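You operate a simulated robot arm through the tools that you are given. There is no shell and no other tool. Be economical: measure what you need, move in short steps, check, and stop when the job is done.

You are at the controls of a simulated two-armed robot. One attempt, no reset.

TASK
On the top of the small-work bench, fold the purple cloth in half.

The check looks at the end state, three seconds after you hand in, the way a careful person would. Anything else that was tipped, shoved, dropped, spilled or broken makes it a failure. Flat cloth is picked up by pressing the open fingertips on it (5 to 10 N) and closing them slowly along it; thin cloth reads only 2 to 8 mm in the jaws.

THE ROBOT
Two 7-joint arms with two-finger parallel grippers on one trunk, on a base that drives. Base frame: it is fixed to the floor where the robot stands at the start and does not move with it; the origin is under the middle of the robot, x ahead of it, y to its left, z up. Lengths are in mm, angles in degrees, forces in N, time in s.
The left shoulder is at the start at [70, 163, 1095], the right one opposite. Places, roughly: top of the small-work bench [700, -600, 800]. Payload 3.43 kg a hand.
The TCP of each hand is the grasp point between the finger pads, 34 mm short of the fingertips. In the tool frame z runs along the fingers and y along their closing line. The gripper opens to 128 mm. The fingers are 24 mm wide and 12 mm thick; the gripper's body (48 by 130 mm) begins 96 mm behind the TCP.
Orientation is that of the tool frame in the base frame, as a unit quaternion [x, y, z, w]. With the fingers straight down and closing along the base's y, the tool's x points along the base's -x, its y along +y and its z along -z.

THE INTERFACE
- The arms move only by the tool drive_tool. It takes "left_plan", "right_plan" or both (then of equal length, played together; a hand with none holds still); each is one flat list of numbers, 6 for each row, row after row: the shift along the tool's x, y, z in mm, then the turn, a rotation vector about the tool's x, y, z in degrees. In form: [dx, dy, dz, rx, ry, rz, dx, dy, dz, rx, ry, rz, ...]. A call has 1 to 8 rows; each row shifts and turns the commanded pose from where the row before left it, along the tool's axes as they then stand. "left_claw" and "right_claw" are, for a hand that has rows, the finger opening in mm, from 0 to 128, set as the call begins (left out, the last holds). A row lasts 0.2 s, in which the tool goes at most 50 mm and 8.6 degrees; a call with a longer step from one row to the next is refused whole, and so is a gripper value outside its range. A pose out of reach is approached as far as the arm can. The call stops where the force on the tool passes 40 N (or 10 N more than at its start, if that is more) or the arm is blocked; 0.2 s more then pass. The fingers move at their own pace (about 153 mm/s each) and stop on an object; they squeeze with about 41 N. The grip force told is the motor's: it shows also when the fingers shut on nothing. Time passes only in rows, and 0.2 s behind the last, so rows that do not move let the fingers close. The reply holds the time, the measured pose of the TCP, the force on the tool along the base axes, the opening and the grip force, in the units named above and with some noise, and new pictures: "pictures" is both (left out), scene, wrist or none (wrist: the cameras of the hands that moved).
- Cameras (640 x 400 px; columns grow to the right, rows downward): "scene" is now at [134.3, 5.2, 1315.3]; the picture's right is [0.07, -1.00, 0.00], its down [-0.64, -0.04, -0.77] and it looks along [0.77, 0.05, -0.64] (base axes); focal length 285 px, centre (320, 200). "left" rides on the left gripper at [-36, 0, -98] in its tool frame; the picture's right is [0.00, -1.00, 0.00], its down [0.97, 0.00, -0.24] and it looks along [0.24, 0.00, 0.97] (tool axes); focal length 218 px, centre (320, 200). "right" rides on the right gripper at [-36, 0, -98] in its tool frame; the picture's right is [0.00, -1.00, 0.00], its down [0.97, 0.00, -0.24] and it looks along [0.24, 0.00, 0.97] (tool axes); focal length 218 px, centre (320, 200). There is no depth. A picture from a camera that has moved, and an enlarged one, comes with that camera's place and axes in the base frame and with its lens.
- lift_body(by): slides the trunk up (or, below 0, down) by that many mm; the arms and the scene camera ride with it, the base frame stays. It gives what a move gives, with no picture.
- steer(legs): drives the robot by 1 to 6 legs, each [ahead, left, turn to the left] in mm, mm and degrees, along the robot's own axes; the way and the turn of a leg run together, so that a leg with both is an arc; at most 1500 mm and 180 degrees a leg. The arms and the cameras ride along, it lands a little off, and it stops where it bumps. It gives what a move gives, and a new picture of the scene camera.
- aim_head(pan, tilt): turns the head with the scene camera to pan (to the left, within 86 degrees either way) and tilt (down, from -29 to 69), counted from straight ahead of the robot. It gives what a move gives, and a new picture of the scene camera.
- zoom(camera, box): a new picture of the part [left, top, right, bottom] of that camera's present view, enlarged. It takes no simulated time.
- hand_in(): hands the job in; it is judged then, once.

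Work in short steps. Places have to be worked out from the pictures, the camera data and where the tool is seen: move nearer, look again, correct. Check each grasp and each placing, and mend what went wrong. You have 120 turns and 170 pictures in all, those below and enlarged ones among them. Open the grippers and draw the arms clear of the work before you hand the job in, unless the task says otherwise; then end with one line.

The tools are called after "Call:" as name(argument=value, ...) on one line, values as JSON. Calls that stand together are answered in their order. drive_tool: Moves the arms, as the interface text tells. Its arguments: {"type":"object","properties":{"left_plan":{"type":"array","items":{"type":"number"}},"left_claw":{"type":"number"},"right_plan":{"type":"array","items":{"type":"number"}},"right_claw":{"type":"number"},"pictures":{"type":"string","enum":["both","scene","wrist","none"]}},"required":[]} The other tools are called the same way: lift_body (by) slides the trunk up or down; steer (legs) drives the base; aim_head (pan, tilt) turns the head that bears the scene camera; zoom (camera, box) takes an enlarged picture of a part of a camera's view; hand_in () hands the job in.

At the start:

```text
clock: 0.0
left_tool_pos: [657.5, 348.0, 1043.6]
left_ee_rot: [-0.001, 1.0, 0.0, -0.001]
left_contact_force: [-0.9, -0.2, -1.5]
left_grip_width: 127.8
left_grip_force: 0.0
right_tool_pos: [673.1, -236.3, 1043.6]
right_ee_rot: [0.0, 1.0, 0.0, 0.0]
right_contact_force: [-0.8, 0.3, 0.3]
right_grip_width: 128.1
right_grip_force: 0.1
trunk travel left (down, up): [-575.0, 365.0]
robot x, y, heading: [-2.0, -1.2, 0.0]
head pan, tilt: [4.0, 39.8]
```

scene: 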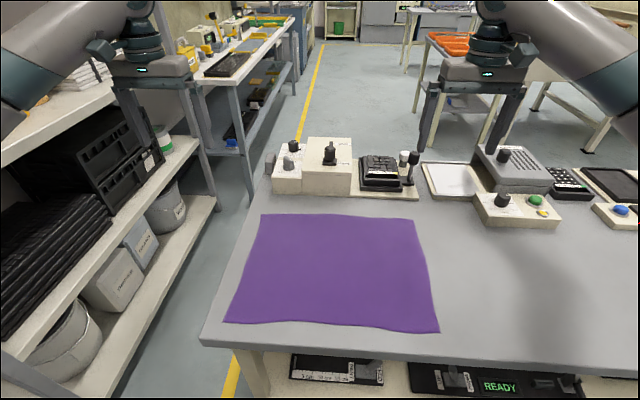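
right: 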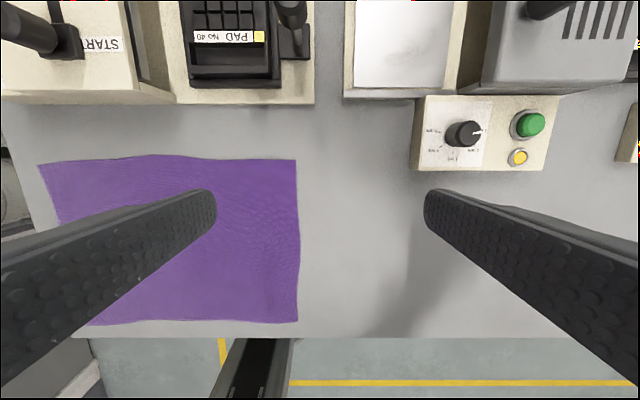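
left: 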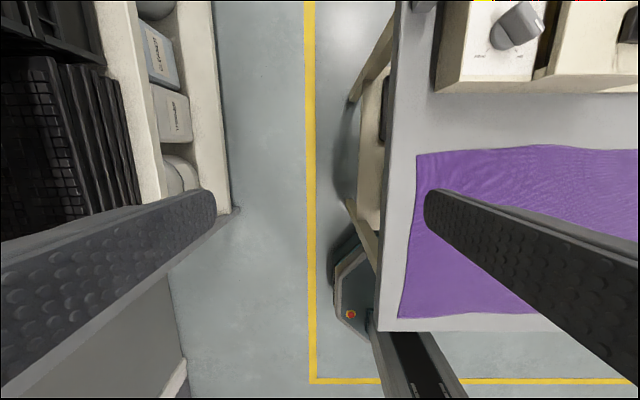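

The two views agree: the cloth lies at z≈800, x 386–687, y −198 to +198. I'll fold the near edge over onto the far edge with both hands. First I'll bring the hands above the near corners.

Call:
drive_tool(left_plan=[32.4, -21.6, 18, 0, 0, 0, 32.4, -21.6, 18, 0, 0, 0, 32.4, -21.6, 18, 0, 0, 0, 32.4, -21.6, 18, 0, 0, 0, 32.4, -21.6, 18, 0, 0, 0, 32.4, -21.6, 18, 0, 0, 0, 32.4, -21.6, 18, 0, 0, 0, 32.4, -21.6, 18, 0, 0, 0], right_plan=[34.1, 7.6, 18, 0, 0, 0, 34.1, 7.6, 18, 0, 0, 0, 34.1, 7.6, 18, 0, 0, 0, 34.1, 7.6, 18, 0, 0, 0, 34.1, 7.6, 18, 0, 0, 0, 34.1, 7.6, 18, 0, 0, 0, 34.1, 7.6, 18, 0, 0, 0, 34.1, 7.6, 18, 0, 0, 0], left_claw=40, right_claw=40)

```text
clock: 1.8
left_tool_pos: [397.8, 176.4, 898.0]
left_ee_rot: [-0.001, 1.0, 0.0, 0.0]
left_contact_force: [-0.6, 0.1, 0.0]
left_grip_width: 39.9
left_grip_force: 0.2
right_tool_pos: [401.1, -175.8, 897.2]
right_ee_rot: [0.0, 1.0, 0.0, 0.0]
right_contact_force: [0.1, 0.1, -0.7]
right_grip_width: 39.9
right_grip_force: 0.2
trunk travel left (down, up): [-575.0, 365.0]
robot x, y, heading: [1.1, -1.6, 0.0]
head pan, tilt: [4.0, 39.8]
camera scene: at [134.0, 4.7, 1315.4], right [0.07, -1.0, 0.0], down [-0.64, -0.04, -0.77], along [0.77, 0.05, -0.64], focal length 285 px, centre (320, 200)
camera right: at [437.8, -175.3, 994.4], right [0.0, -1.0, 0.0], down [-0.97, 0.0, 0.24], along [-0.24, 0.0, -0.97], focal length 218 px, centre (320, 200)
camera left: at [433.9, 176.7, 995.9], right [0.0, -1.0, 0.0], down [-0.97, 0.0, 0.24], along [-0.24, 0.0, -0.97], focal length 218 px, centre (320, 200)
```

scene: 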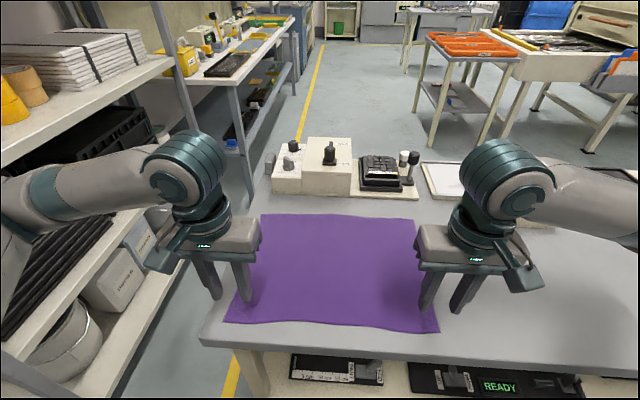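
right: 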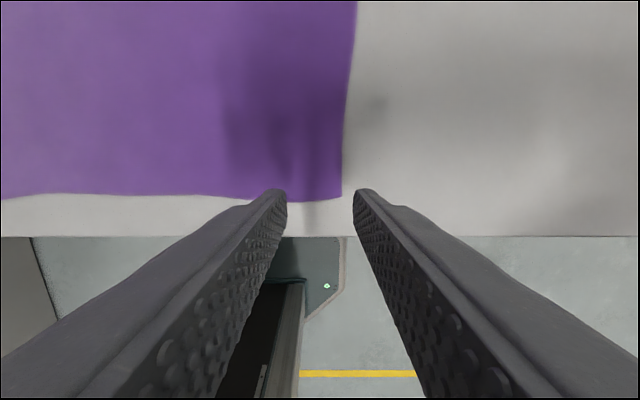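
left: 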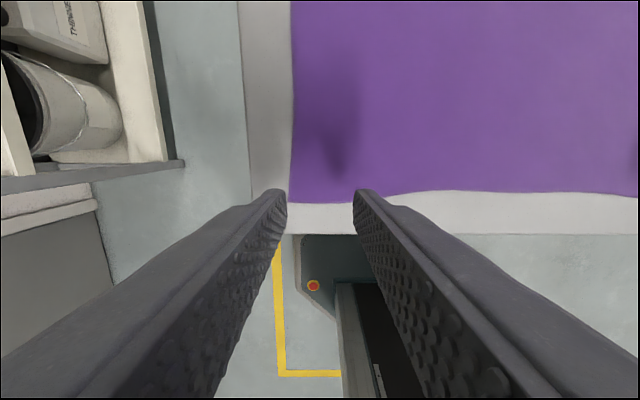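

Near corners are at (384, 205) on the left and (394, −194) on the right. I'll shift both hands slightly inward and descend to just above the cloth.

Call:
drive_tool(left_plan=[-4, -7, 15, 0, 0, 0, 0, 0, 20, 0, 0, 0, 0, 0, 15, 0, 0, 0], right_plan=[-6, 14, 15, 0, 0, 0, 0, 0, 20, 0, 0, 0, 0, 0, 15, 0, 0, 0], pictures="wrist")

```text
clock: 2.6
left_tool_pos: [402.1, 169.8, 849.0]
left_ee_rot: [0.0, 1.0, -0.001, 0.0]
left_contact_force: [0.3, -0.4, 1.2]
left_grip_width: 39.8
left_grip_force: 0.1
right_tool_pos: [409.2, -160.6, 849.4]
right_ee_rot: [0.0, 1.0, 0.001, 0.0]
right_contact_force: [-0.3, 0.5, -0.1]
right_grip_width: 39.9
right_grip_force: 0.1
trunk travel left (down, up): [-575.0, 365.0]
robot x, y, heading: [1.7, 1.3, 0.1]
head pan, tilt: [4.0, 39.8]
camera right: at [444.9, -159.8, 946.4], right [0.0, -1.0, 0.0], down [-0.97, 0.0, 0.24], along [-0.24, 0.0, -0.97], focal length 218 px, centre (320, 200)
camera left: at [438.7, 169.6, 946.6], right [0.0, -1.0, 0.0], down [-0.97, 0.0, 0.24], along [-0.24, 0.0, -0.97], focal length 218 px, centre (320, 200)
```

right: 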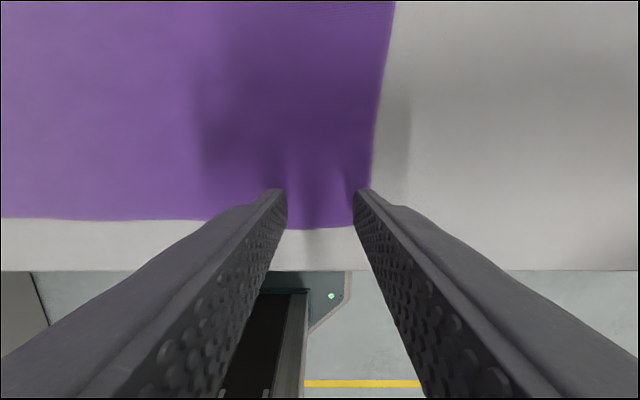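
left: 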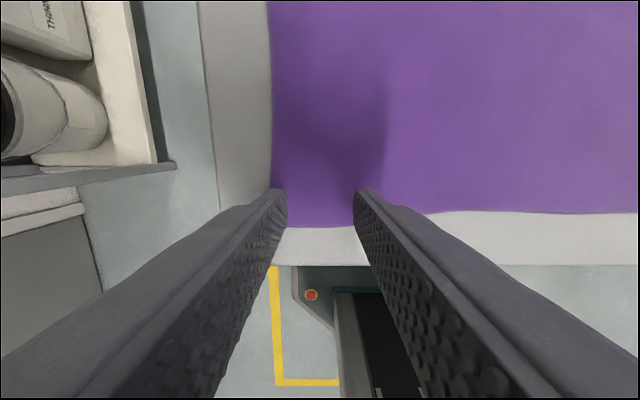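

Edges are at x≈382 (left) and 387 (right). I'll nudge the fingers about 5 mm outward and descend toward contact, watching force.

Call:
drive_tool(left_plan=[5, -2, 5, 0, 0, 0, 0, 0, 5, 0, 0, 0, 0, 0, 2, 0, 0, 0], right_plan=[6, 4, 5, 0, 0, 0, 0, 0, 5, 0, 0, 0, 0, 0, 2, 0, 0, 0], pictures="none")

Call:
drive_tool(left_plan=[0, 0, 1, 0, 0, 0, 0, 0, 1, 0, 0, 0], right_plan=[0, 0, 1, 0, 0, 0, 0, 0, 1, 0, 0, 0], pictures="none")

```text
clock: 3.4
left_tool_pos: [397.9, 168.4, 838.8]
left_ee_rot: [-0.001, 1.0, 0.0, 0.0]
left_contact_force: [-0.6, -0.4, -0.2]
left_grip_width: 39.9
left_grip_force: 0.1
right_tool_pos: [401.7, -157.3, 837.6]
right_ee_rot: [0.001, 1.0, 0.0, 0.0]
right_contact_force: [-0.7, -0.2, -0.2]
right_grip_width: 39.9
right_grip_force: 0.0
trunk travel left (down, up): [-575.0, 365.0]
robot x, y, heading: [-2.6, 0.9, 0.1]
head pan, tilt: [4.0, 39.8]
```

```text
clock: 4.0
left_tool_pos: [398.7, 166.4, 836.1]
left_ee_rot: [0.0, 1.0, 0.0, 0.0]
left_contact_force: [-0.5, 0.6, 4.5]
left_grip_width: 39.9
left_grip_force: 0.1
right_tool_pos: [400.2, -157.8, 836.4]
right_ee_rot: [0.0, 1.0, 0.0, -0.001]
right_contact_force: [-0.3, -0.7, 0.8]
right_grip_width: 39.7
right_grip_force: 0.1
trunk travel left (down, up): [-575.0, 365.0]
robot x, y, heading: [3.7, -1.4, 0.1]
head pan, tilt: [4.0, 39.8]
```

Contact has begun on the left (4.5 N) and the right is almost touching. I'll press a little more on each.

Call:
drive_tool(left_plan=[0, 0, 0.5, 0, 0, 0, 0, 0, 0, 0, 0, 0], right_plan=[0, 0, 1, 0, 0, 0, 0, 0, 0.5, 0, 0, 0], pictures="none")

```text
clock: 4.6
left_tool_pos: [397.4, 167.4, 835.0]
left_ee_rot: [0.0, 1.0, 0.0, 0.001]
left_contact_force: [2.0, 1.0, 6.1]
left_grip_width: 39.9
left_grip_force: 0.0
right_tool_pos: [399.4, -157.6, 835.7]
right_ee_rot: [0.001, 1.0, 0.0, 0.002]
right_contact_force: [1.9, 0.7, 16.3]
right_grip_width: 40.1
right_grip_force: 0.1
trunk travel left (down, up): [-575.0, 365.0]
robot x, y, heading: [-3.1, 0.9, -0.2]
head pan, tilt: [4.0, 39.8]
```

Right presses 16 N, too much, so I'll back it off by 0.6 mm. Left is good at 6 N. Then start closing slowly.

Call:
drive_tool(left_plan=[0, 0, 0.2, 0, 0, 0], right_plan=[0, 0, -0.6, 0, 0, 0], left_claw=34, right_claw=34, pictures="none")

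Call:
drive_tool(left_plan=[0, 0, 0, 0, 0, 0], right_plan=[0, 0, 0, 0, 0, 0], left_claw=28, right_claw=28, pictures="wrist")

```text
clock: 5.0
left_tool_pos: [397.1, 167.7, 835.0]
left_ee_rot: [-0.001, 1.0, 0.0, 0.0]
left_contact_force: [-0.6, 0.3, 8.8]
left_grip_width: 32.7
left_grip_force: 0.0
right_tool_pos: [399.6, -158.2, 834.6]
right_ee_rot: [0.001, 1.0, 0.001, 0.001]
right_contact_force: [2.8, -0.2, 16.2]
right_grip_width: 32.8
right_grip_force: 0.0
trunk travel left (down, up): [-575.0, 365.0]
robot x, y, heading: [-1.7, -3.7, -0.2]
head pan, tilt: [4.0, 39.8]
```

```text
clock: 5.4
left_tool_pos: [398.1, 166.5, 835.5]
left_ee_rot: [0.0, 1.0, 0.001, 0.001]
left_contact_force: [0.3, 0.2, 8.1]
left_grip_width: 27.0
left_grip_force: 0.1
right_tool_pos: [399.8, -157.3, 836.0]
right_ee_rot: [0.0, 1.0, -0.001, 0.001]
right_contact_force: [1.3, 0.7, 18.5]
right_grip_width: 26.2
right_grip_force: 0.0
trunk travel left (down, up): [-575.0, 365.0]
robot x, y, heading: [0.6, 2.2, -0.2]
head pan, tilt: [4.0, 39.8]
camera right: at [435.8, -157.2, 932.6], right [0.0, -1.0, 0.0], down [-0.97, 0.0, 0.24], along [-0.24, 0.0, -0.97], focal length 218 px, centre (320, 200)
camera left: at [433.1, 167.4, 933.9], right [0.0, -1.0, 0.0], down [-0.97, 0.0, 0.24], along [-0.24, 0.0, -0.97], focal length 218 px, centre (320, 200)
```

right: 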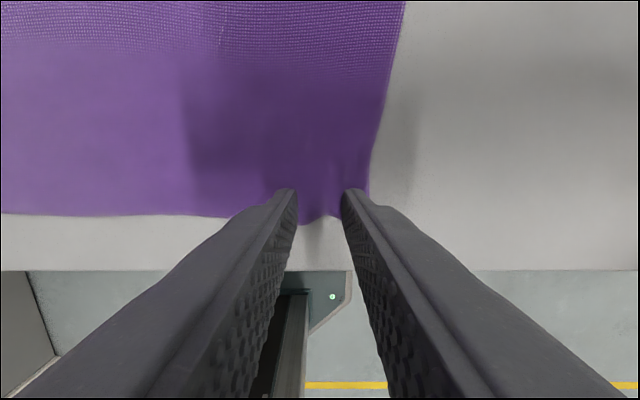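
left: 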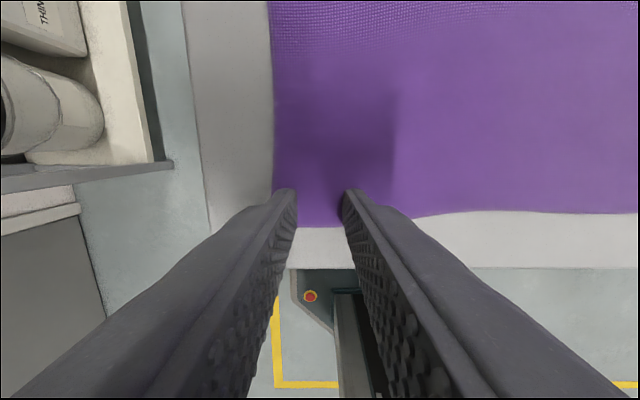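

The right cloth is starting to buckle between the fingers, and the left looks to be gripping too. I'll ease the right by 1 mm and keep closing slowly.

Call:
drive_tool(left_plan=[0, 0, 0, 0, 0, 0], right_plan=[0, 0, -0.8, 0, 0, 0], left_claw=21, right_claw=21, pictures="none")

Call:
drive_tool(left_plan=[0, 0, 0, 0, 0, 0], right_plan=[0, 0, 0, 0, 0, 0], left_claw=15, right_claw=15, pictures="wrist")

```text
clock: 5.8
left_tool_pos: [397.7, 166.1, 836.3]
left_ee_rot: [0.001, 1.0, 0.0, 0.001]
left_contact_force: [-0.3, 0.4, 13.0]
left_grip_width: 19.6
left_grip_force: 0.0
right_tool_pos: [400.3, -159.2, 835.8]
right_ee_rot: [0.0, 1.0, 0.0, 0.0]
right_contact_force: [1.0, -0.5, 8.2]
right_grip_width: 20.9
right_grip_force: 0.0
trunk travel left (down, up): [-575.0, 365.0]
robot x, y, heading: [-1.1, 1.4, -0.0]
head pan, tilt: [4.0, 39.8]
```

```text
clock: 6.2
left_tool_pos: [397.3, 167.1, 836.1]
left_ee_rot: [0.0, 1.0, 0.0, 0.0]
left_contact_force: [-1.0, 0.2, 13.6]
left_grip_width: 13.4
left_grip_force: 0.0
right_tool_pos: [399.6, -159.2, 835.5]
right_ee_rot: [0.0, 1.0, -0.001, -0.001]
right_contact_force: [-0.2, 0.2, 5.9]
right_grip_width: 14.8
right_grip_force: 0.1
trunk travel left (down, up): [-575.0, 365.0]
robot x, y, heading: [0.7, 1.6, 0.1]
head pan, tilt: [4.0, 39.8]
camera right: at [435.7, -157.8, 932.7], right [0.0, -1.0, 0.0], down [-0.97, 0.0, 0.24], along [-0.24, 0.0, -0.97], focal length 218 px, centre (320, 200)
camera left: at [433.2, 167.1, 933.8], right [0.0, -1.0, 0.0], down [-0.97, 0.0, 0.24], along [-0.24, 0.0, -0.97], focal length 218 px, centre (320, 200)
```

right: 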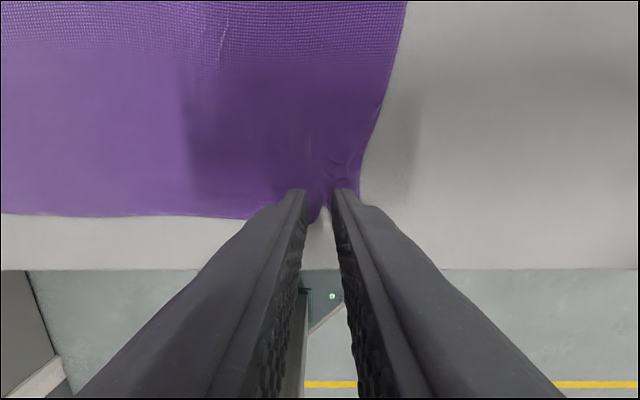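
left: 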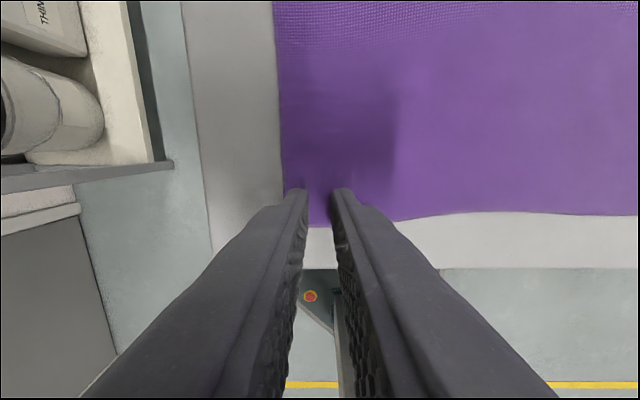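

Both sides are drawing the cloth in. Continue to close fully, in steps.

Call:
drive_tool(left_plan=[0, 0, -0.3, 0, 0, 0], right_plan=[0, 0, 0, 0, 0, 0], left_claw=9, right_claw=9, pictures="none")

Call:
drive_tool(left_plan=[0, 0, 0, 0, 0, 0], right_plan=[0, 0, 0, 0, 0, 0], left_claw=4, right_claw=4, pictures="none")

Call:
drive_tool(left_plan=[0, 0, 0, 0, 0, 0, 0, 0, 0, 0, 0, 0], right_plan=[0, 0, 0, 0, 0, 0, 0, 0, 0, 0, 0, 0], left_claw=0, right_claw=0, pictures="wrist")

```text
clock: 6.6
left_tool_pos: [399.1, 166.1, 836.6]
left_ee_rot: [0.0, 1.0, 0.0, 0.0]
left_contact_force: [-1.2, 0.1, 10.4]
left_grip_width: 7.5
left_grip_force: 0.1
right_tool_pos: [399.9, -159.4, 835.9]
right_ee_rot: [0.0, 1.0, 0.0, -0.001]
right_contact_force: [0.5, -0.2, 4.2]
right_grip_width: 8.8
right_grip_force: 0.1
trunk travel left (down, up): [-575.0, 365.0]
robot x, y, heading: [-1.4, 2.1, -0.1]
head pan, tilt: [4.0, 39.8]
```

```text
clock: 7.0
left_tool_pos: [397.8, 168.1, 835.4]
left_ee_rot: [0.001, 1.0, 0.0, 0.001]
left_contact_force: [-0.8, 0.0, 8.1]
left_grip_width: 1.6
left_grip_force: 0.1
right_tool_pos: [399.6, -159.6, 836.9]
right_ee_rot: [0.001, 1.0, 0.0, 0.0]
right_contact_force: [0.1, -0.4, 4.3]
right_grip_width: 3.5
right_grip_force: 0.1
trunk travel left (down, up): [-575.0, 365.0]
robot x, y, heading: [-1.3, 0.2, -0.1]
head pan, tilt: [4.0, 39.8]
```

```text
clock: 7.6
left_tool_pos: [398.8, 167.6, 835.7]
left_ee_rot: [0.0, 1.0, 0.0, 0.0]
left_contact_force: [-1.1, 0.0, 8.8]
left_grip_width: 0.0
left_grip_force: 32.6
right_tool_pos: [400.6, -158.7, 835.2]
right_ee_rot: [-0.001, 1.0, 0.0, -0.001]
right_contact_force: [-0.3, 0.0, 4.0]
right_grip_width: 0.1
right_grip_force: 33.2
trunk travel left (down, up): [-575.0, 365.0]
robot x, y, heading: [0.9, -4.6, -0.2]
head pan, tilt: [4.0, 39.8]
camera right: at [436.3, -157.7, 932.8], right [0.0, -1.0, 0.0], down [-0.97, 0.0, 0.24], along [-0.24, 0.0, -0.97], focal length 218 px, centre (320, 200)
camera left: at [433.7, 167.3, 933.8], right [0.0, -1.0, 0.0], down [-0.97, 0.0, 0.24], along [-0.24, 0.0, -0.97], focal length 218 px, centre (320, 200)
```

right: 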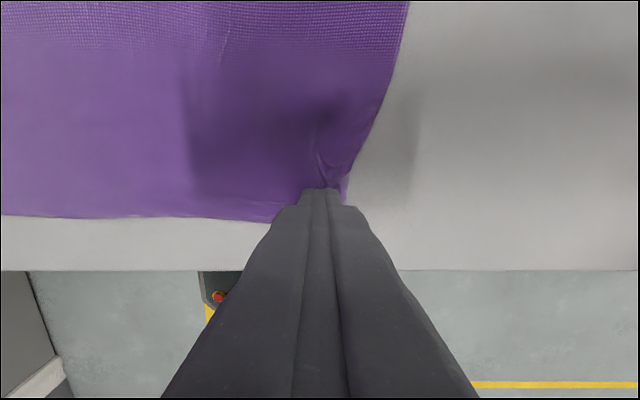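
left: 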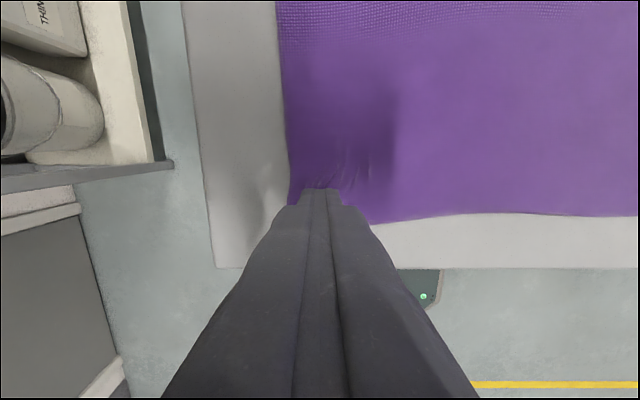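

Both widths read about 0, so there is probably no cloth held. I'll lift slightly to check.

Call:
drive_tool(left_plan=[0, 0, -15, 0, 0, 0], right_plan=[0, 0, -15, 0, 0, 0], pictures="wrist")

```text
clock: 8.0
left_tool_pos: [398.4, 166.9, 850.2]
left_ee_rot: [0.0, 1.0, 0.001, -0.001]
left_contact_force: [-0.2, -1.1, 0.1]
left_grip_width: 0.0
left_grip_force: 33.3
right_tool_pos: [400.7, -158.9, 850.0]
right_ee_rot: [0.0, 1.0, 0.0, -0.001]
right_contact_force: [0.0, 1.5, 0.3]
right_grip_width: 0.0
right_grip_force: 33.1
trunk travel left (down, up): [-575.0, 365.0]
robot x, y, heading: [0.1, -1.3, 0.1]
head pan, tilt: [4.0, 39.8]
camera right: at [437.2, -157.6, 947.6], right [0.0, -1.0, 0.0], down [-0.97, 0.0, 0.24], along [-0.24, 0.0, -0.97], focal length 218 px, centre (320, 200)
camera left: at [433.8, 167.3, 948.1], right [0.0, -1.0, 0.0], down [-0.97, 0.0, 0.24], along [-0.24, 0.0, -0.97], focal length 218 px, centre (320, 200)
```

right: 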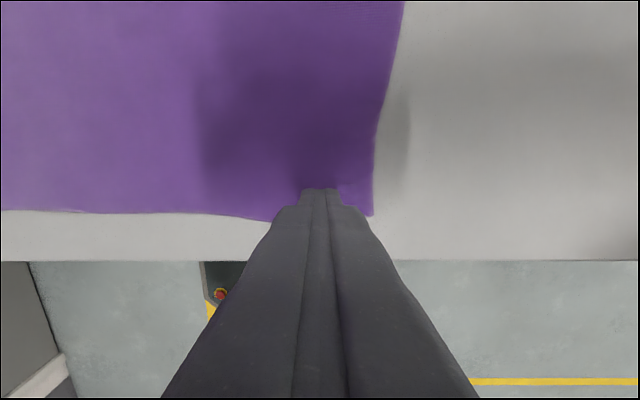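
left: 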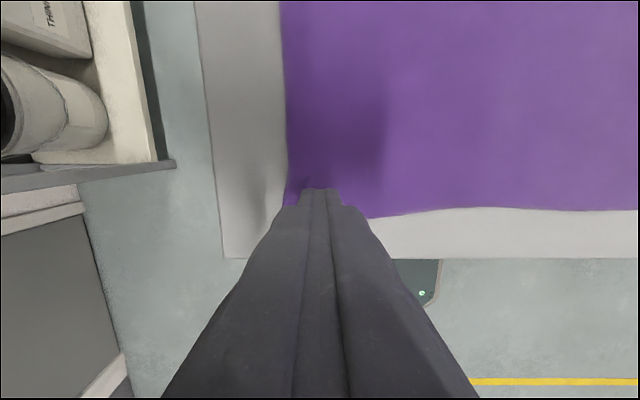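

Nothing was caught; the wrinkle was too small. I'll reopen wider (70 mm) with both fingers fully on the cloth, about 14 mm from the edge, and press again.

Call:
drive_tool(left_plan=[-8, -29, 0, 0, 0, 0, 0, 0, 6, 0, 0, 0, 0, 0, 5, 0, 0, 0, 0, 0, 2, 0, 0, 0], right_plan=[-5, 16, 0, 0, 0, 0, 0, 0, 6, 0, 0, 0, 0, 0, 5, 0, 0, 0, 0, 0, 2, 0, 0, 0], left_claw=70, right_claw=70, pictures="wrist")

```text
clock: 9.0
left_tool_pos: [405.4, 137.9, 836.2]
left_ee_rot: [0.0, 1.0, 0.0, 0.001]
left_contact_force: [0.3, -1.5, 0.2]
left_grip_width: 70.2
left_grip_force: 0.1
right_tool_pos: [405.0, -142.2, 837.6]
right_ee_rot: [0.001, 1.0, 0.0, 0.0]
right_contact_force: [-0.3, -0.3, -0.5]
right_grip_width: 70.1
right_grip_force: 0.1
trunk travel left (down, up): [-575.0, 365.0]
robot x, y, heading: [2.1, -0.5, -0.1]
head pan, tilt: [4.0, 39.8]
camera right: at [441.8, -141.2, 934.5], right [0.0, -1.0, 0.0], down [-0.97, 0.0, 0.24], along [-0.24, 0.0, -0.97], focal length 218 px, centre (320, 200)
camera left: at [441.9, 138.2, 935.0], right [0.0, -1.0, 0.0], down [-0.97, 0.0, 0.24], along [-0.24, 0.0, -0.97], focal length 218 px, centre (320, 200)
```

right: 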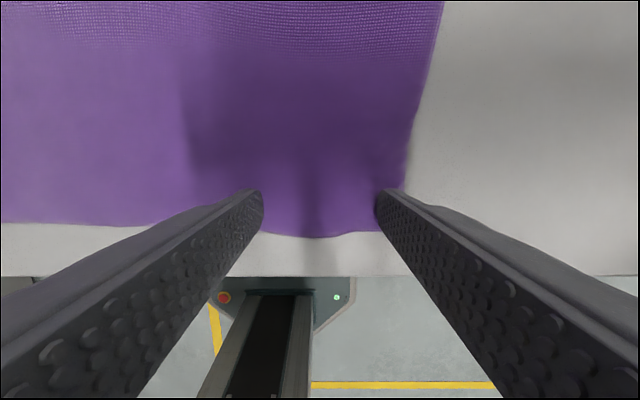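
left: 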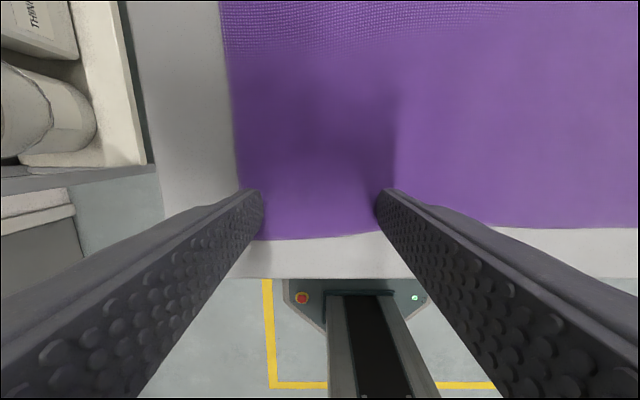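

Both sets of fingers sit over cloth. Press down.

Call:
drive_tool(left_plan=[0, 0, 1.5, 0, 0, 0, 0, 0, 0, 0, 0, 0], right_plan=[0, 0, 1.5, 0, 0, 0, 0, 0, 0, 0, 0, 0], pictures="none")

```text
clock: 9.6
left_tool_pos: [406.0, 137.8, 836.1]
left_ee_rot: [0.002, 1.0, 0.0, 0.0]
left_contact_force: [-0.6, 0.2, 3.5]
left_grip_width: 69.8
left_grip_force: 0.0
right_tool_pos: [406.4, -142.4, 836.4]
right_ee_rot: [0.0, 1.0, 0.0, 0.0]
right_contact_force: [0.0, 0.1, 1.2]
right_grip_width: 69.9
right_grip_force: 0.0
trunk travel left (down, up): [-575.0, 365.0]
robot x, y, heading: [-1.5, 2.9, -0.0]
head pan, tilt: [4.0, 39.8]
```

Light contact so far; a bit more press.

Call:
drive_tool(left_plan=[0, 0, 0.6, 0, 0, 0, 0, 0, 0, 0, 0, 0], right_plan=[0, 0, 0.8, 0, 0, 0, 0, 0, 0, 0, 0, 0], pictures="none")

```text
clock: 10.2
left_tool_pos: [406.5, 137.7, 835.2]
left_ee_rot: [0.0, 1.0, -0.001, 0.0]
left_contact_force: [2.0, 0.5, 8.5]
left_grip_width: 70.0
left_grip_force: 0.0
right_tool_pos: [404.6, -141.6, 836.1]
right_ee_rot: [0.0, 1.0, 0.0, 0.0]
right_contact_force: [1.8, 1.2, 4.2]
right_grip_width: 70.0
right_grip_force: 0.0
trunk travel left (down, up): [-575.0, 365.0]
robot x, y, heading: [-1.4, 0.7, -0.2]
head pan, tilt: [4.0, 39.8]
```

Left is 8.5 N and right 4 N, so I'll add 0.4 mm on the right and close in 6–8 mm steps.

Call:
drive_tool(left_plan=[0, 0, 0, 0, 0, 0], right_plan=[0, 0, 0.4, 0, 0, 0], left_claw=63, right_claw=63, pictures="none")

Call:
drive_tool(left_plan=[0, 0, 0, 0, 0, 0], right_plan=[0, 0, 0, 0, 0, 0], left_claw=56, right_claw=56, pictures="none")

Call:
drive_tool(left_plan=[0, 0, 0, 0, 0, 0], right_plan=[0, 0, 0, 0, 0, 0], left_claw=49, right_claw=49, pictures="wrist")

```text
clock: 10.6
left_tool_pos: [405.0, 137.5, 835.6]
left_ee_rot: [0.0, 1.0, 0.001, 0.001]
left_contact_force: [1.2, -0.2, 6.1]
left_grip_width: 62.7
left_grip_force: 0.0
right_tool_pos: [405.1, -142.0, 836.4]
right_ee_rot: [0.0, 1.0, -0.001, 0.001]
right_contact_force: [0.2, -1.1, 12.4]
right_grip_width: 62.5
right_grip_force: 0.0
trunk travel left (down, up): [-575.0, 365.0]
robot x, y, heading: [-1.6, -0.6, 0.1]
head pan, tilt: [4.0, 39.8]
```

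```text
clock: 11.0
left_tool_pos: [404.4, 137.8, 835.0]
left_ee_rot: [-0.001, 1.0, 0.0, 0.0]
left_contact_force: [-0.6, -1.0, 6.3]
left_grip_width: 55.4
left_grip_force: 0.1
right_tool_pos: [403.8, -142.0, 835.3]
right_ee_rot: [0.0, 1.0, 0.0, 0.001]
right_contact_force: [1.0, -0.3, 15.2]
right_grip_width: 55.0
right_grip_force: 0.1
trunk travel left (down, up): [-575.0, 365.0]
robot x, y, heading: [-1.8, -6.0, -0.0]
head pan, tilt: [4.0, 39.8]
```

```text
clock: 11.4
left_tool_pos: [404.6, 138.2, 834.9]
left_ee_rot: [0.0, 1.0, 0.0, -0.001]
left_contact_force: [-0.2, -0.1, 5.6]
left_grip_width: 48.4
left_grip_force: 0.0
right_tool_pos: [403.5, -140.2, 836.5]
right_ee_rot: [0.0, 1.0, 0.001, 0.0]
right_contact_force: [0.9, 0.1, 16.9]
right_grip_width: 47.4
right_grip_force: 0.1
trunk travel left (down, up): [-575.0, 365.0]
robot x, y, heading: [0.7, 0.4, -0.3]
head pan, tilt: [4.0, 39.8]
camera right: at [440.8, -140.9, 932.6], right [0.0, -1.0, 0.0], down [-0.97, 0.0, 0.24], along [-0.24, 0.0, -0.97], focal length 218 px, centre (320, 200)
camera left: at [440.4, 138.4, 934.0], right [0.0, -1.0, 0.0], down [-0.97, 0.0, 0.24], along [-0.24, 0.0, -0.97], focal length 218 px, centre (320, 200)
```

right: 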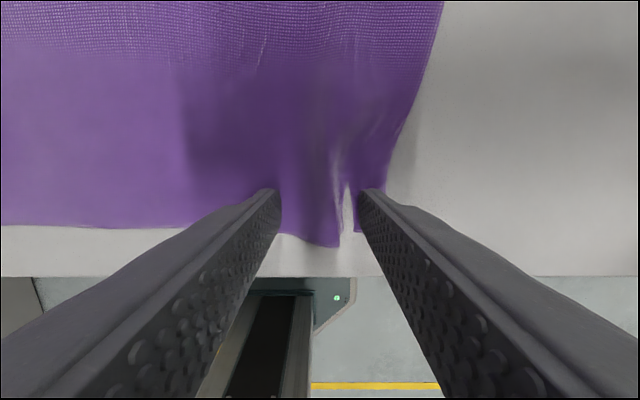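
left: 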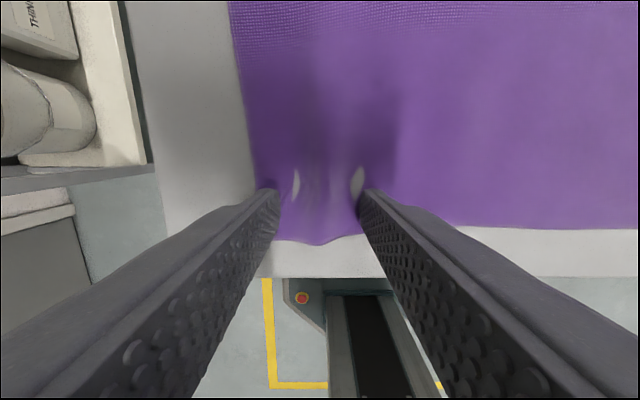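

Clear wrinkles are forming on both sides. Trim the forces slightly (right −0.4, left +0.2) and keep closing.

Call:
drive_tool(left_plan=[0, 0, 0.2, 0, 0, 0], right_plan=[0, 0, -0.4, 0, 0, 0], left_claw=42, right_claw=42, pictures="none")

Call:
drive_tool(left_plan=[0, 0, 0, 0, 0, 0], right_plan=[0, 0, 0, 0, 0, 0], left_claw=35, right_claw=35, pictures="none")

Call:
drive_tool(left_plan=[0, 0, 0, 0, 0, 0], right_plan=[0, 0, 0, 0, 0, 0], left_claw=28, right_claw=28, pictures="wrist")

```text
clock: 11.8
left_tool_pos: [405.1, 138.1, 835.8]
left_ee_rot: [0.001, 1.0, 0.0, 0.001]
left_contact_force: [0.7, 0.7, 9.1]
left_grip_width: 41.4
left_grip_force: 0.1
right_tool_pos: [403.7, -141.1, 835.5]
right_ee_rot: [-0.001, 1.0, 0.0, 0.001]
right_contact_force: [1.8, 0.9, 16.2]
right_grip_width: 40.3
right_grip_force: 0.0
trunk travel left (down, up): [-575.0, 365.0]
robot x, y, heading: [1.2, 3.6, 0.2]
head pan, tilt: [4.0, 39.8]
```

```text
clock: 12.2
left_tool_pos: [405.8, 137.5, 835.5]
left_ee_rot: [0.0, 1.0, 0.0, 0.001]
left_contact_force: [-0.2, -1.2, 10.3]
left_grip_width: 34.0
left_grip_force: 0.0
right_tool_pos: [404.8, -143.4, 835.7]
right_ee_rot: [0.0, 1.0, 0.0, 0.0]
right_contact_force: [-0.7, 1.6, 16.2]
right_grip_width: 33.4
right_grip_force: 0.1
trunk travel left (down, up): [-575.0, 365.0]
robot x, y, heading: [-1.1, -0.9, -0.1]
head pan, tilt: [4.0, 39.8]
```

```text
clock: 12.6
left_tool_pos: [405.9, 138.4, 835.3]
left_ee_rot: [0.0, 1.0, 0.0, 0.002]
left_contact_force: [0.0, -3.2, 10.6]
left_grip_width: 27.9
left_grip_force: 0.1
right_tool_pos: [404.1, -141.3, 835.5]
right_ee_rot: [0.0, 1.0, 0.0, 0.002]
right_contact_force: [0.5, 2.0, 16.1]
right_grip_width: 27.4
right_grip_force: 0.2
trunk travel left (down, up): [-575.0, 365.0]
robot x, y, heading: [-4.4, 0.2, -0.0]
head pan, tilt: [4.0, 39.8]
camera right: at [440.5, -141.1, 932.6], right [0.0, -1.0, 0.0], down [-0.97, 0.0, 0.24], along [-0.24, 0.0, -0.97], focal length 218 px, centre (320, 200)
camera left: at [440.1, 138.2, 933.9], right [0.0, -1.0, 0.0], down [-0.97, 0.0, 0.24], along [-0.24, 0.0, -0.97], focal length 218 px, centre (320, 200)
```

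right: 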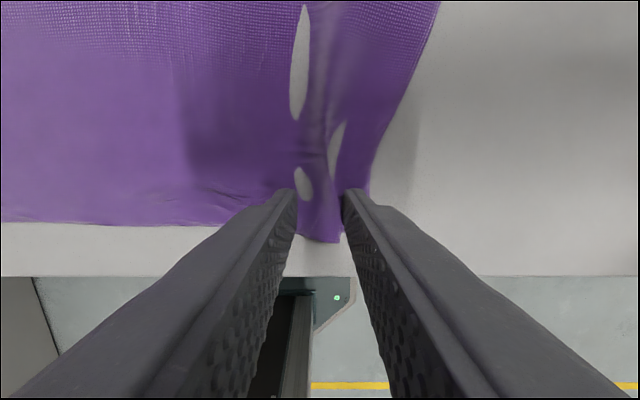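
left: 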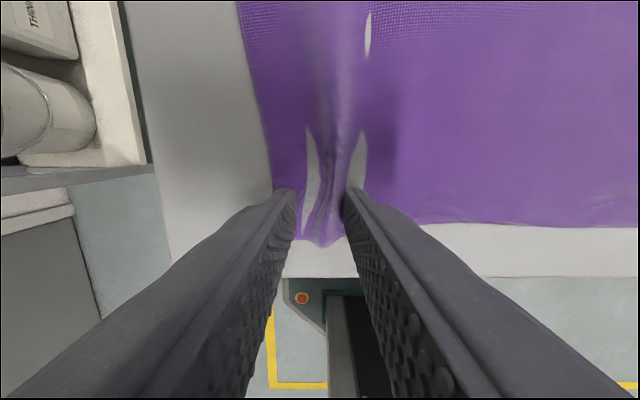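

Good standing wrinkles between the fingers on both sides. Keep closing slowly.

Call:
drive_tool(left_plan=[0, 0, 0, 0, 0, 0], right_plan=[0, 0, -0.4, 0, 0, 0], left_claw=22, right_claw=22, pictures="none")

Call:
drive_tool(left_plan=[0, 0, 0, 0, 0, 0], right_plan=[0, 0, 0, 0, 0, 0], left_claw=16, right_claw=16, pictures="none")

Call:
drive_tool(left_plan=[0, 0, 0, 0, 0, 0], right_plan=[0, 0, 0, 0, 0, 0], left_claw=10, right_claw=10, pictures="none")

Call:
drive_tool(left_plan=[0, 0, 0, 0, 0, 0, 0, 0, 0, 0, 0, 0], right_plan=[0, 0, 0, 0, 0, 0, 0, 0, 0, 0, 0, 0], left_claw=0, right_claw=0, pictures="wrist")

```text
clock: 13.0
left_tool_pos: [405.0, 137.8, 834.9]
left_ee_rot: [0.0, 1.0, -0.001, 0.001]
left_contact_force: [0.3, -3.1, 13.6]
left_grip_width: 22.0
left_grip_force: 0.2
right_tool_pos: [403.8, -141.6, 835.4]
right_ee_rot: [0.0, 1.0, 0.0, 0.0]
right_contact_force: [-0.9, 4.1, 10.6]
right_grip_width: 22.6
right_grip_force: 0.0
trunk travel left (down, up): [-575.0, 365.0]
robot x, y, heading: [0.2, -0.0, 0.1]
head pan, tilt: [4.0, 39.8]
```

```text
clock: 13.4
left_tool_pos: [404.2, 137.9, 835.8]
left_ee_rot: [-0.002, 1.0, -0.001, 0.0]
left_contact_force: [-0.4, -1.7, 13.6]
left_grip_width: 15.9
left_grip_force: 0.0
right_tool_pos: [405.1, -143.3, 835.0]
right_ee_rot: [0.0, 1.0, 0.0, 0.001]
right_contact_force: [0.5, 0.6, 9.1]
right_grip_width: 16.0
right_grip_force: 0.0
trunk travel left (down, up): [-575.0, 365.0]
robot x, y, heading: [-2.2, 0.3, 0.2]
head pan, tilt: [4.0, 39.8]
```

```text
clock: 13.8
left_tool_pos: [405.8, 137.5, 835.6]
left_ee_rot: [0.0, 1.0, 0.0, 0.0]
left_contact_force: [0.2, -6.3, 18.0]
left_grip_width: 11.7
left_grip_force: 1.8
right_tool_pos: [404.0, -141.2, 835.5]
right_ee_rot: [0.0, 1.0, 0.001, 0.0]
right_contact_force: [0.2, 3.2, 6.7]
right_grip_width: 11.2
right_grip_force: 1.8
trunk travel left (down, up): [-575.0, 365.0]
robot x, y, heading: [1.8, 2.4, -0.1]
head pan, tilt: [4.0, 39.8]
```

```text
clock: 14.4
left_tool_pos: [404.8, 136.6, 836.0]
left_ee_rot: [-0.001, 1.0, -0.002, 0.001]
left_contact_force: [0.7, -24.9, 15.7]
left_grip_width: 2.3
left_grip_force: 37.5
right_tool_pos: [404.8, -142.5, 835.9]
right_ee_rot: [0.001, 1.0, 0.002, 0.001]
right_contact_force: [-0.4, 22.1, 3.8]
right_grip_width: 2.5
right_grip_force: 36.7
trunk travel left (down, up): [-575.0, 365.0]
robot x, y, heading: [0.5, 0.8, -0.1]
head pan, tilt: [4.0, 39.8]
camera right: at [441.1, -141.0, 932.8], right [0.0, -1.0, 0.0], down [-0.97, 0.0, 0.24], along [-0.24, 0.0, -0.97], focal length 218 px, centre (320, 200)
camera left: at [440.4, 137.1, 933.9], right [0.0, -1.0, 0.0], down [-0.97, 0.0, 0.24], along [-0.24, 0.0, -0.97], focal length 218 px, centre (320, 200)
```

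right: 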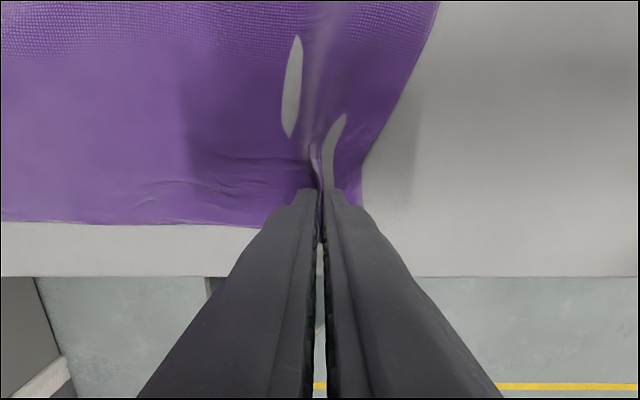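
left: 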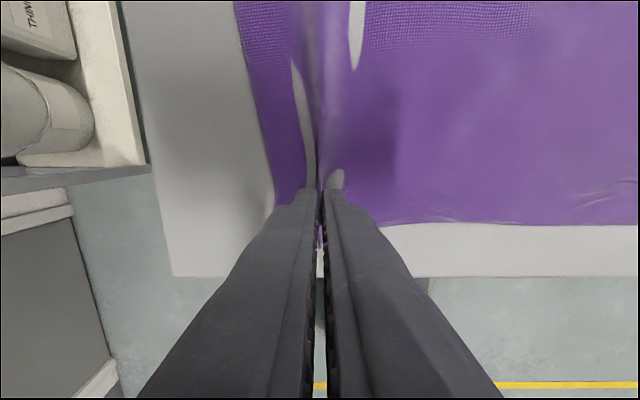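

Both hands hold cloth (2.3 and 2.5 mm). The edge between them is taut at about 24 N, so I'll lift a little while moving the hands inward to ease it.

Call:
drive_tool(left_plan=[0, -3, -3, 0, 0, 0, 0, -4, -4, 0, 0, 0, 0, -4, -5, 0, 0, 0], right_plan=[0, 3, -3, 0, 0, 0, 0, 4, -4, 0, 0, 0, 0, 4, -5, 0, 0, 0], pictures="both")

```text
clock: 15.2
left_tool_pos: [406.8, 128.6, 847.0]
left_ee_rot: [-0.001, 1.0, 0.0, 0.0]
left_contact_force: [-0.3, -0.1, 0.2]
left_grip_width: 2.5
left_grip_force: 37.1
right_tool_pos: [406.0, -131.4, 846.4]
right_ee_rot: [0.001, 1.0, -0.001, 0.0]
right_contact_force: [0.3, -0.8, 0.4]
right_grip_width: 2.5
right_grip_force: 36.7
trunk travel left (down, up): [-575.0, 365.0]
robot x, y, heading: [1.2, -1.7, 0.1]
head pan, tilt: [4.0, 39.8]
camera scene: at [134.5, 5.3, 1315.2], right [0.07, -1.0, 0.0], down [-0.64, -0.04, -0.77], along [0.77, 0.05, -0.64], focal length 285 px, centre (320, 200)
camera right: at [442.7, -130.9, 943.9], right [0.0, -1.0, 0.0], down [-0.97, 0.0, 0.24], along [-0.24, 0.0, -0.97], focal length 218 px, centre (320, 200)
camera left: at [441.7, 128.3, 945.0], right [0.0, -1.0, 0.0], down [-0.97, 0.0, 0.24], along [-0.24, 0.0, -0.97], focal length 218 px, centre (320, 200)
```

scene: 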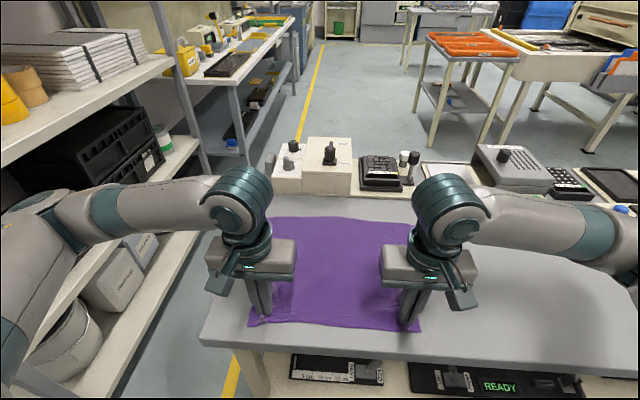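
right: 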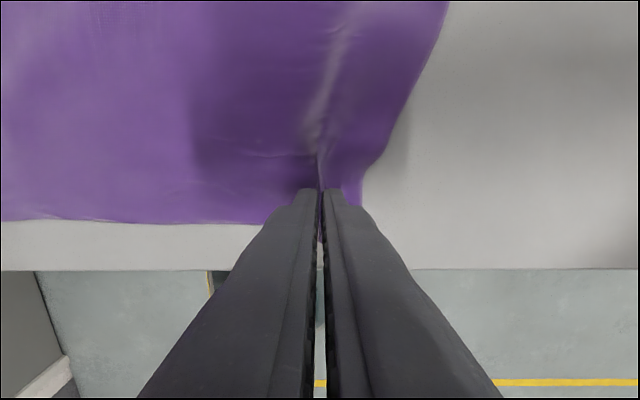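
left: 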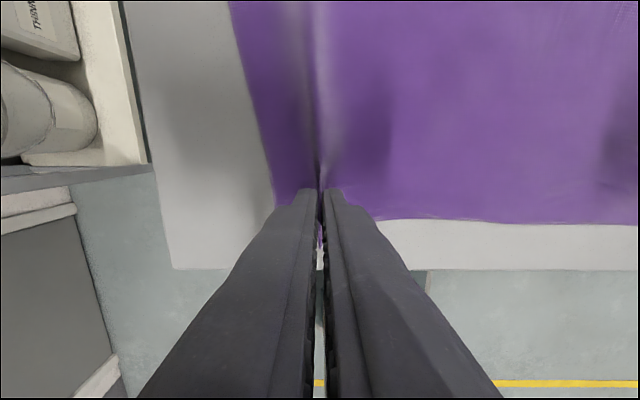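

Grip is secure with tension relieved. Next I'll move both hands through the first half of the folding arc, up and forward.

Call:
drive_tool(left_plan=[-2.4, 0, -16, 0, 0, 0, -7, 0, -21.6, 0, 0, 0, -11.5, 0, -19.9, 0, 0, 0, -15.4, 0, -17.4, 0, 0, 0, -18.8, 0, -14.3, 0, 0, 0, -21.4, 0, -10.6, 0, 0, 0, -23.3, 0, -6.6, 0, 0, 0, -24.2, 0, -2.2, 0, 0, 0], right_plan=[-2.4, 0, -16, 0, 0, 0, -7, 0, -21.6, 0, 0, 0, -11.5, 0, -19.9, 0, 0, 0, -15.4, 0, -17.4, 0, 0, 0, -18.8, 0, -14.3, 0, 0, 0, -21.4, 0, -10.6, 0, 0, 0, -23.3, 0, -6.6, 0, 0, 0, -24.2, 0, -2.2, 0, 0, 0])

```text
clock: 17.0
left_tool_pos: [531.9, 126.1, 954.5]
left_ee_rot: [0.0, 1.0, -0.001, 0.0]
left_contact_force: [-0.6, 0.4, -0.1]
left_grip_width: 2.4
left_grip_force: 37.3
right_tool_pos: [529.7, -129.5, 956.6]
right_ee_rot: [0.0, 1.0, 0.0, -0.001]
right_contact_force: [-0.4, 0.3, 0.3]
right_grip_width: 2.3
right_grip_force: 37.5
trunk travel left (down, up): [-575.0, 365.0]
robot x, y, heading: [3.9, -1.3, 0.1]
head pan, tilt: [4.0, 39.8]
camera scene: at [135.3, 5.2, 1315.1], right [0.07, -1.0, 0.0], down [-0.64, -0.04, -0.77], along [0.77, 0.05, -0.64], focal length 285 px, centre (320, 200)
camera right: at [566.8, -129.3, 1053.9], right [0.0, -1.0, 0.0], down [-0.97, 0.0, 0.24], along [-0.24, 0.0, -0.97], focal length 218 px, centre (320, 200)
camera left: at [566.8, 126.5, 1052.3], right [0.0, -1.0, 0.0], down [-0.97, 0.0, 0.24], along [-0.24, 0.0, -0.97], focal length 218 px, centre (320, 200)
```

scene: 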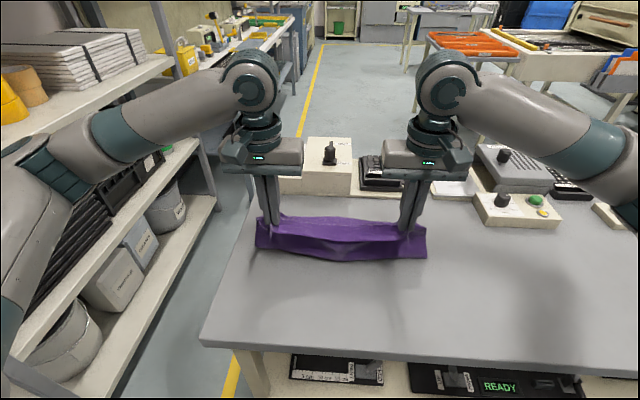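
right: 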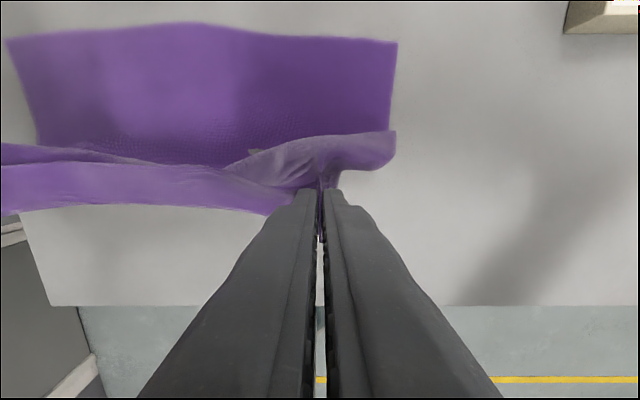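
left: 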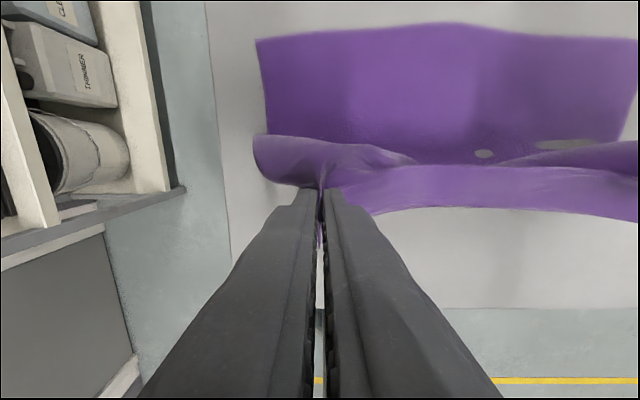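

The fold is forming nicely, and the far edge now reads x≈670. Next comes the second half of the arc, bringing the grip points to about x=640, just above the table.

Call:
drive_tool(left_plan=[-21.5, 0, 2.1, 0, 0, 0, -20.6, 0, 6.2, 0, 0, 0, -19, 1, 10.1, 0, 0, 0, -16.7, 1, 13.6, 0, 0, 0, -13.7, 1, 16.4, 0, 0, 0, -10.1, 1, 18.9, 0, 0, 0, -6.3, 0, 20.4, 0, 0, 0, -2.1, 0, 13, 0, 0, 0], right_plan=[-21.5, 0, 2.1, 0, 0, 0, -20.6, 0, 6.2, 0, 0, 0, -19, -1, 10.1, 0, 0, 0, -16.7, -1, 13.6, 0, 0, 0, -13.7, -1, 16.4, 0, 0, 0, -10.1, -1, 18.9, 0, 0, 0, -6.3, 0, 20.4, 0, 0, 0, -2.1, 0, 13, 0, 0, 0])

```text
clock: 18.8
left_tool_pos: [640.9, 129.5, 854.6]
left_ee_rot: [-0.001, 1.0, 0.0, -0.001]
left_contact_force: [-0.4, -0.6, 0.1]
left_grip_width: 2.6
left_grip_force: 37.1
right_tool_pos: [638.5, -134.5, 855.3]
right_ee_rot: [0.0, 1.0, 0.0, 0.0]
right_contact_force: [-0.7, -0.7, -0.6]
right_grip_width: 2.3
right_grip_force: 36.5
trunk travel left (down, up): [-575.0, 365.0]
robot x, y, heading: [2.1, 1.8, 0.1]
head pan, tilt: [4.0, 39.8]
camera scene: at [134.7, 5.2, 1315.3], right [0.07, -1.0, 0.0], down [-0.64, -0.04, -0.77], along [0.77, 0.05, -0.64], focal length 285 px, centre (320, 200)
camera right: at [675.7, -134.5, 952.2], right [0.0, -1.0, 0.0], down [-0.97, 0.0, 0.24], along [-0.24, 0.0, -0.97], focal length 218 px, centre (320, 200)
camera left: at [675.8, 129.5, 953.7], right [0.0, -1.0, 0.0], down [-0.97, 0.0, 0.24], along [-0.24, 0.0, -0.97], focal length 218 px, centre (320, 200)
```

scene: 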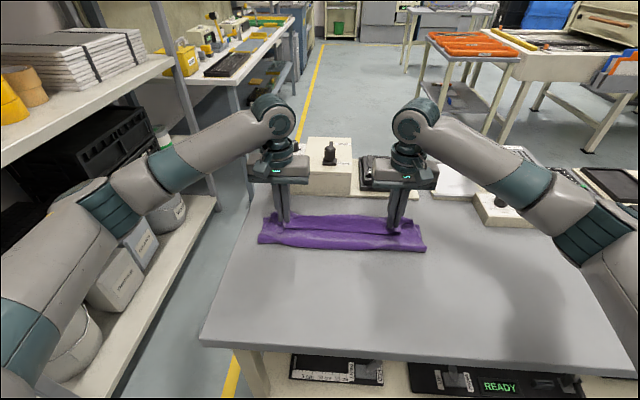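
right: 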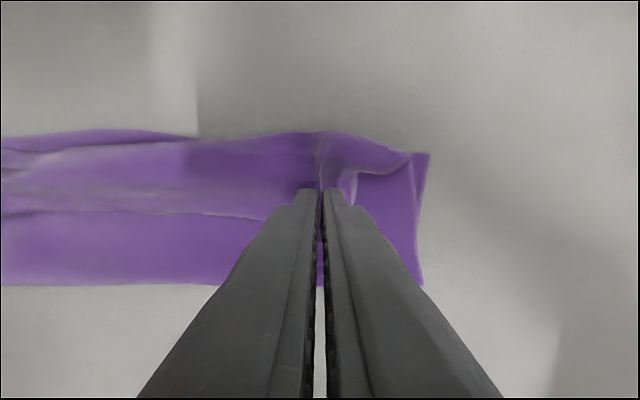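
left: 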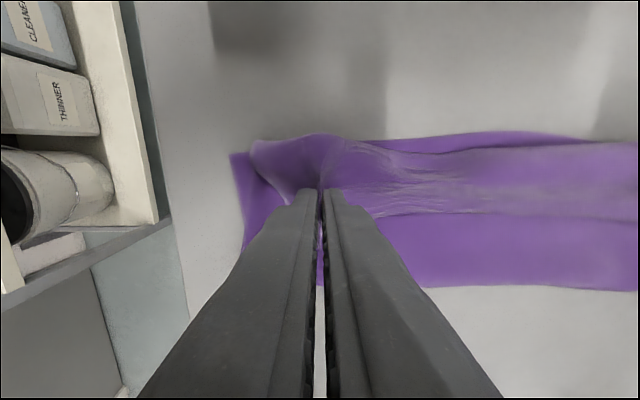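

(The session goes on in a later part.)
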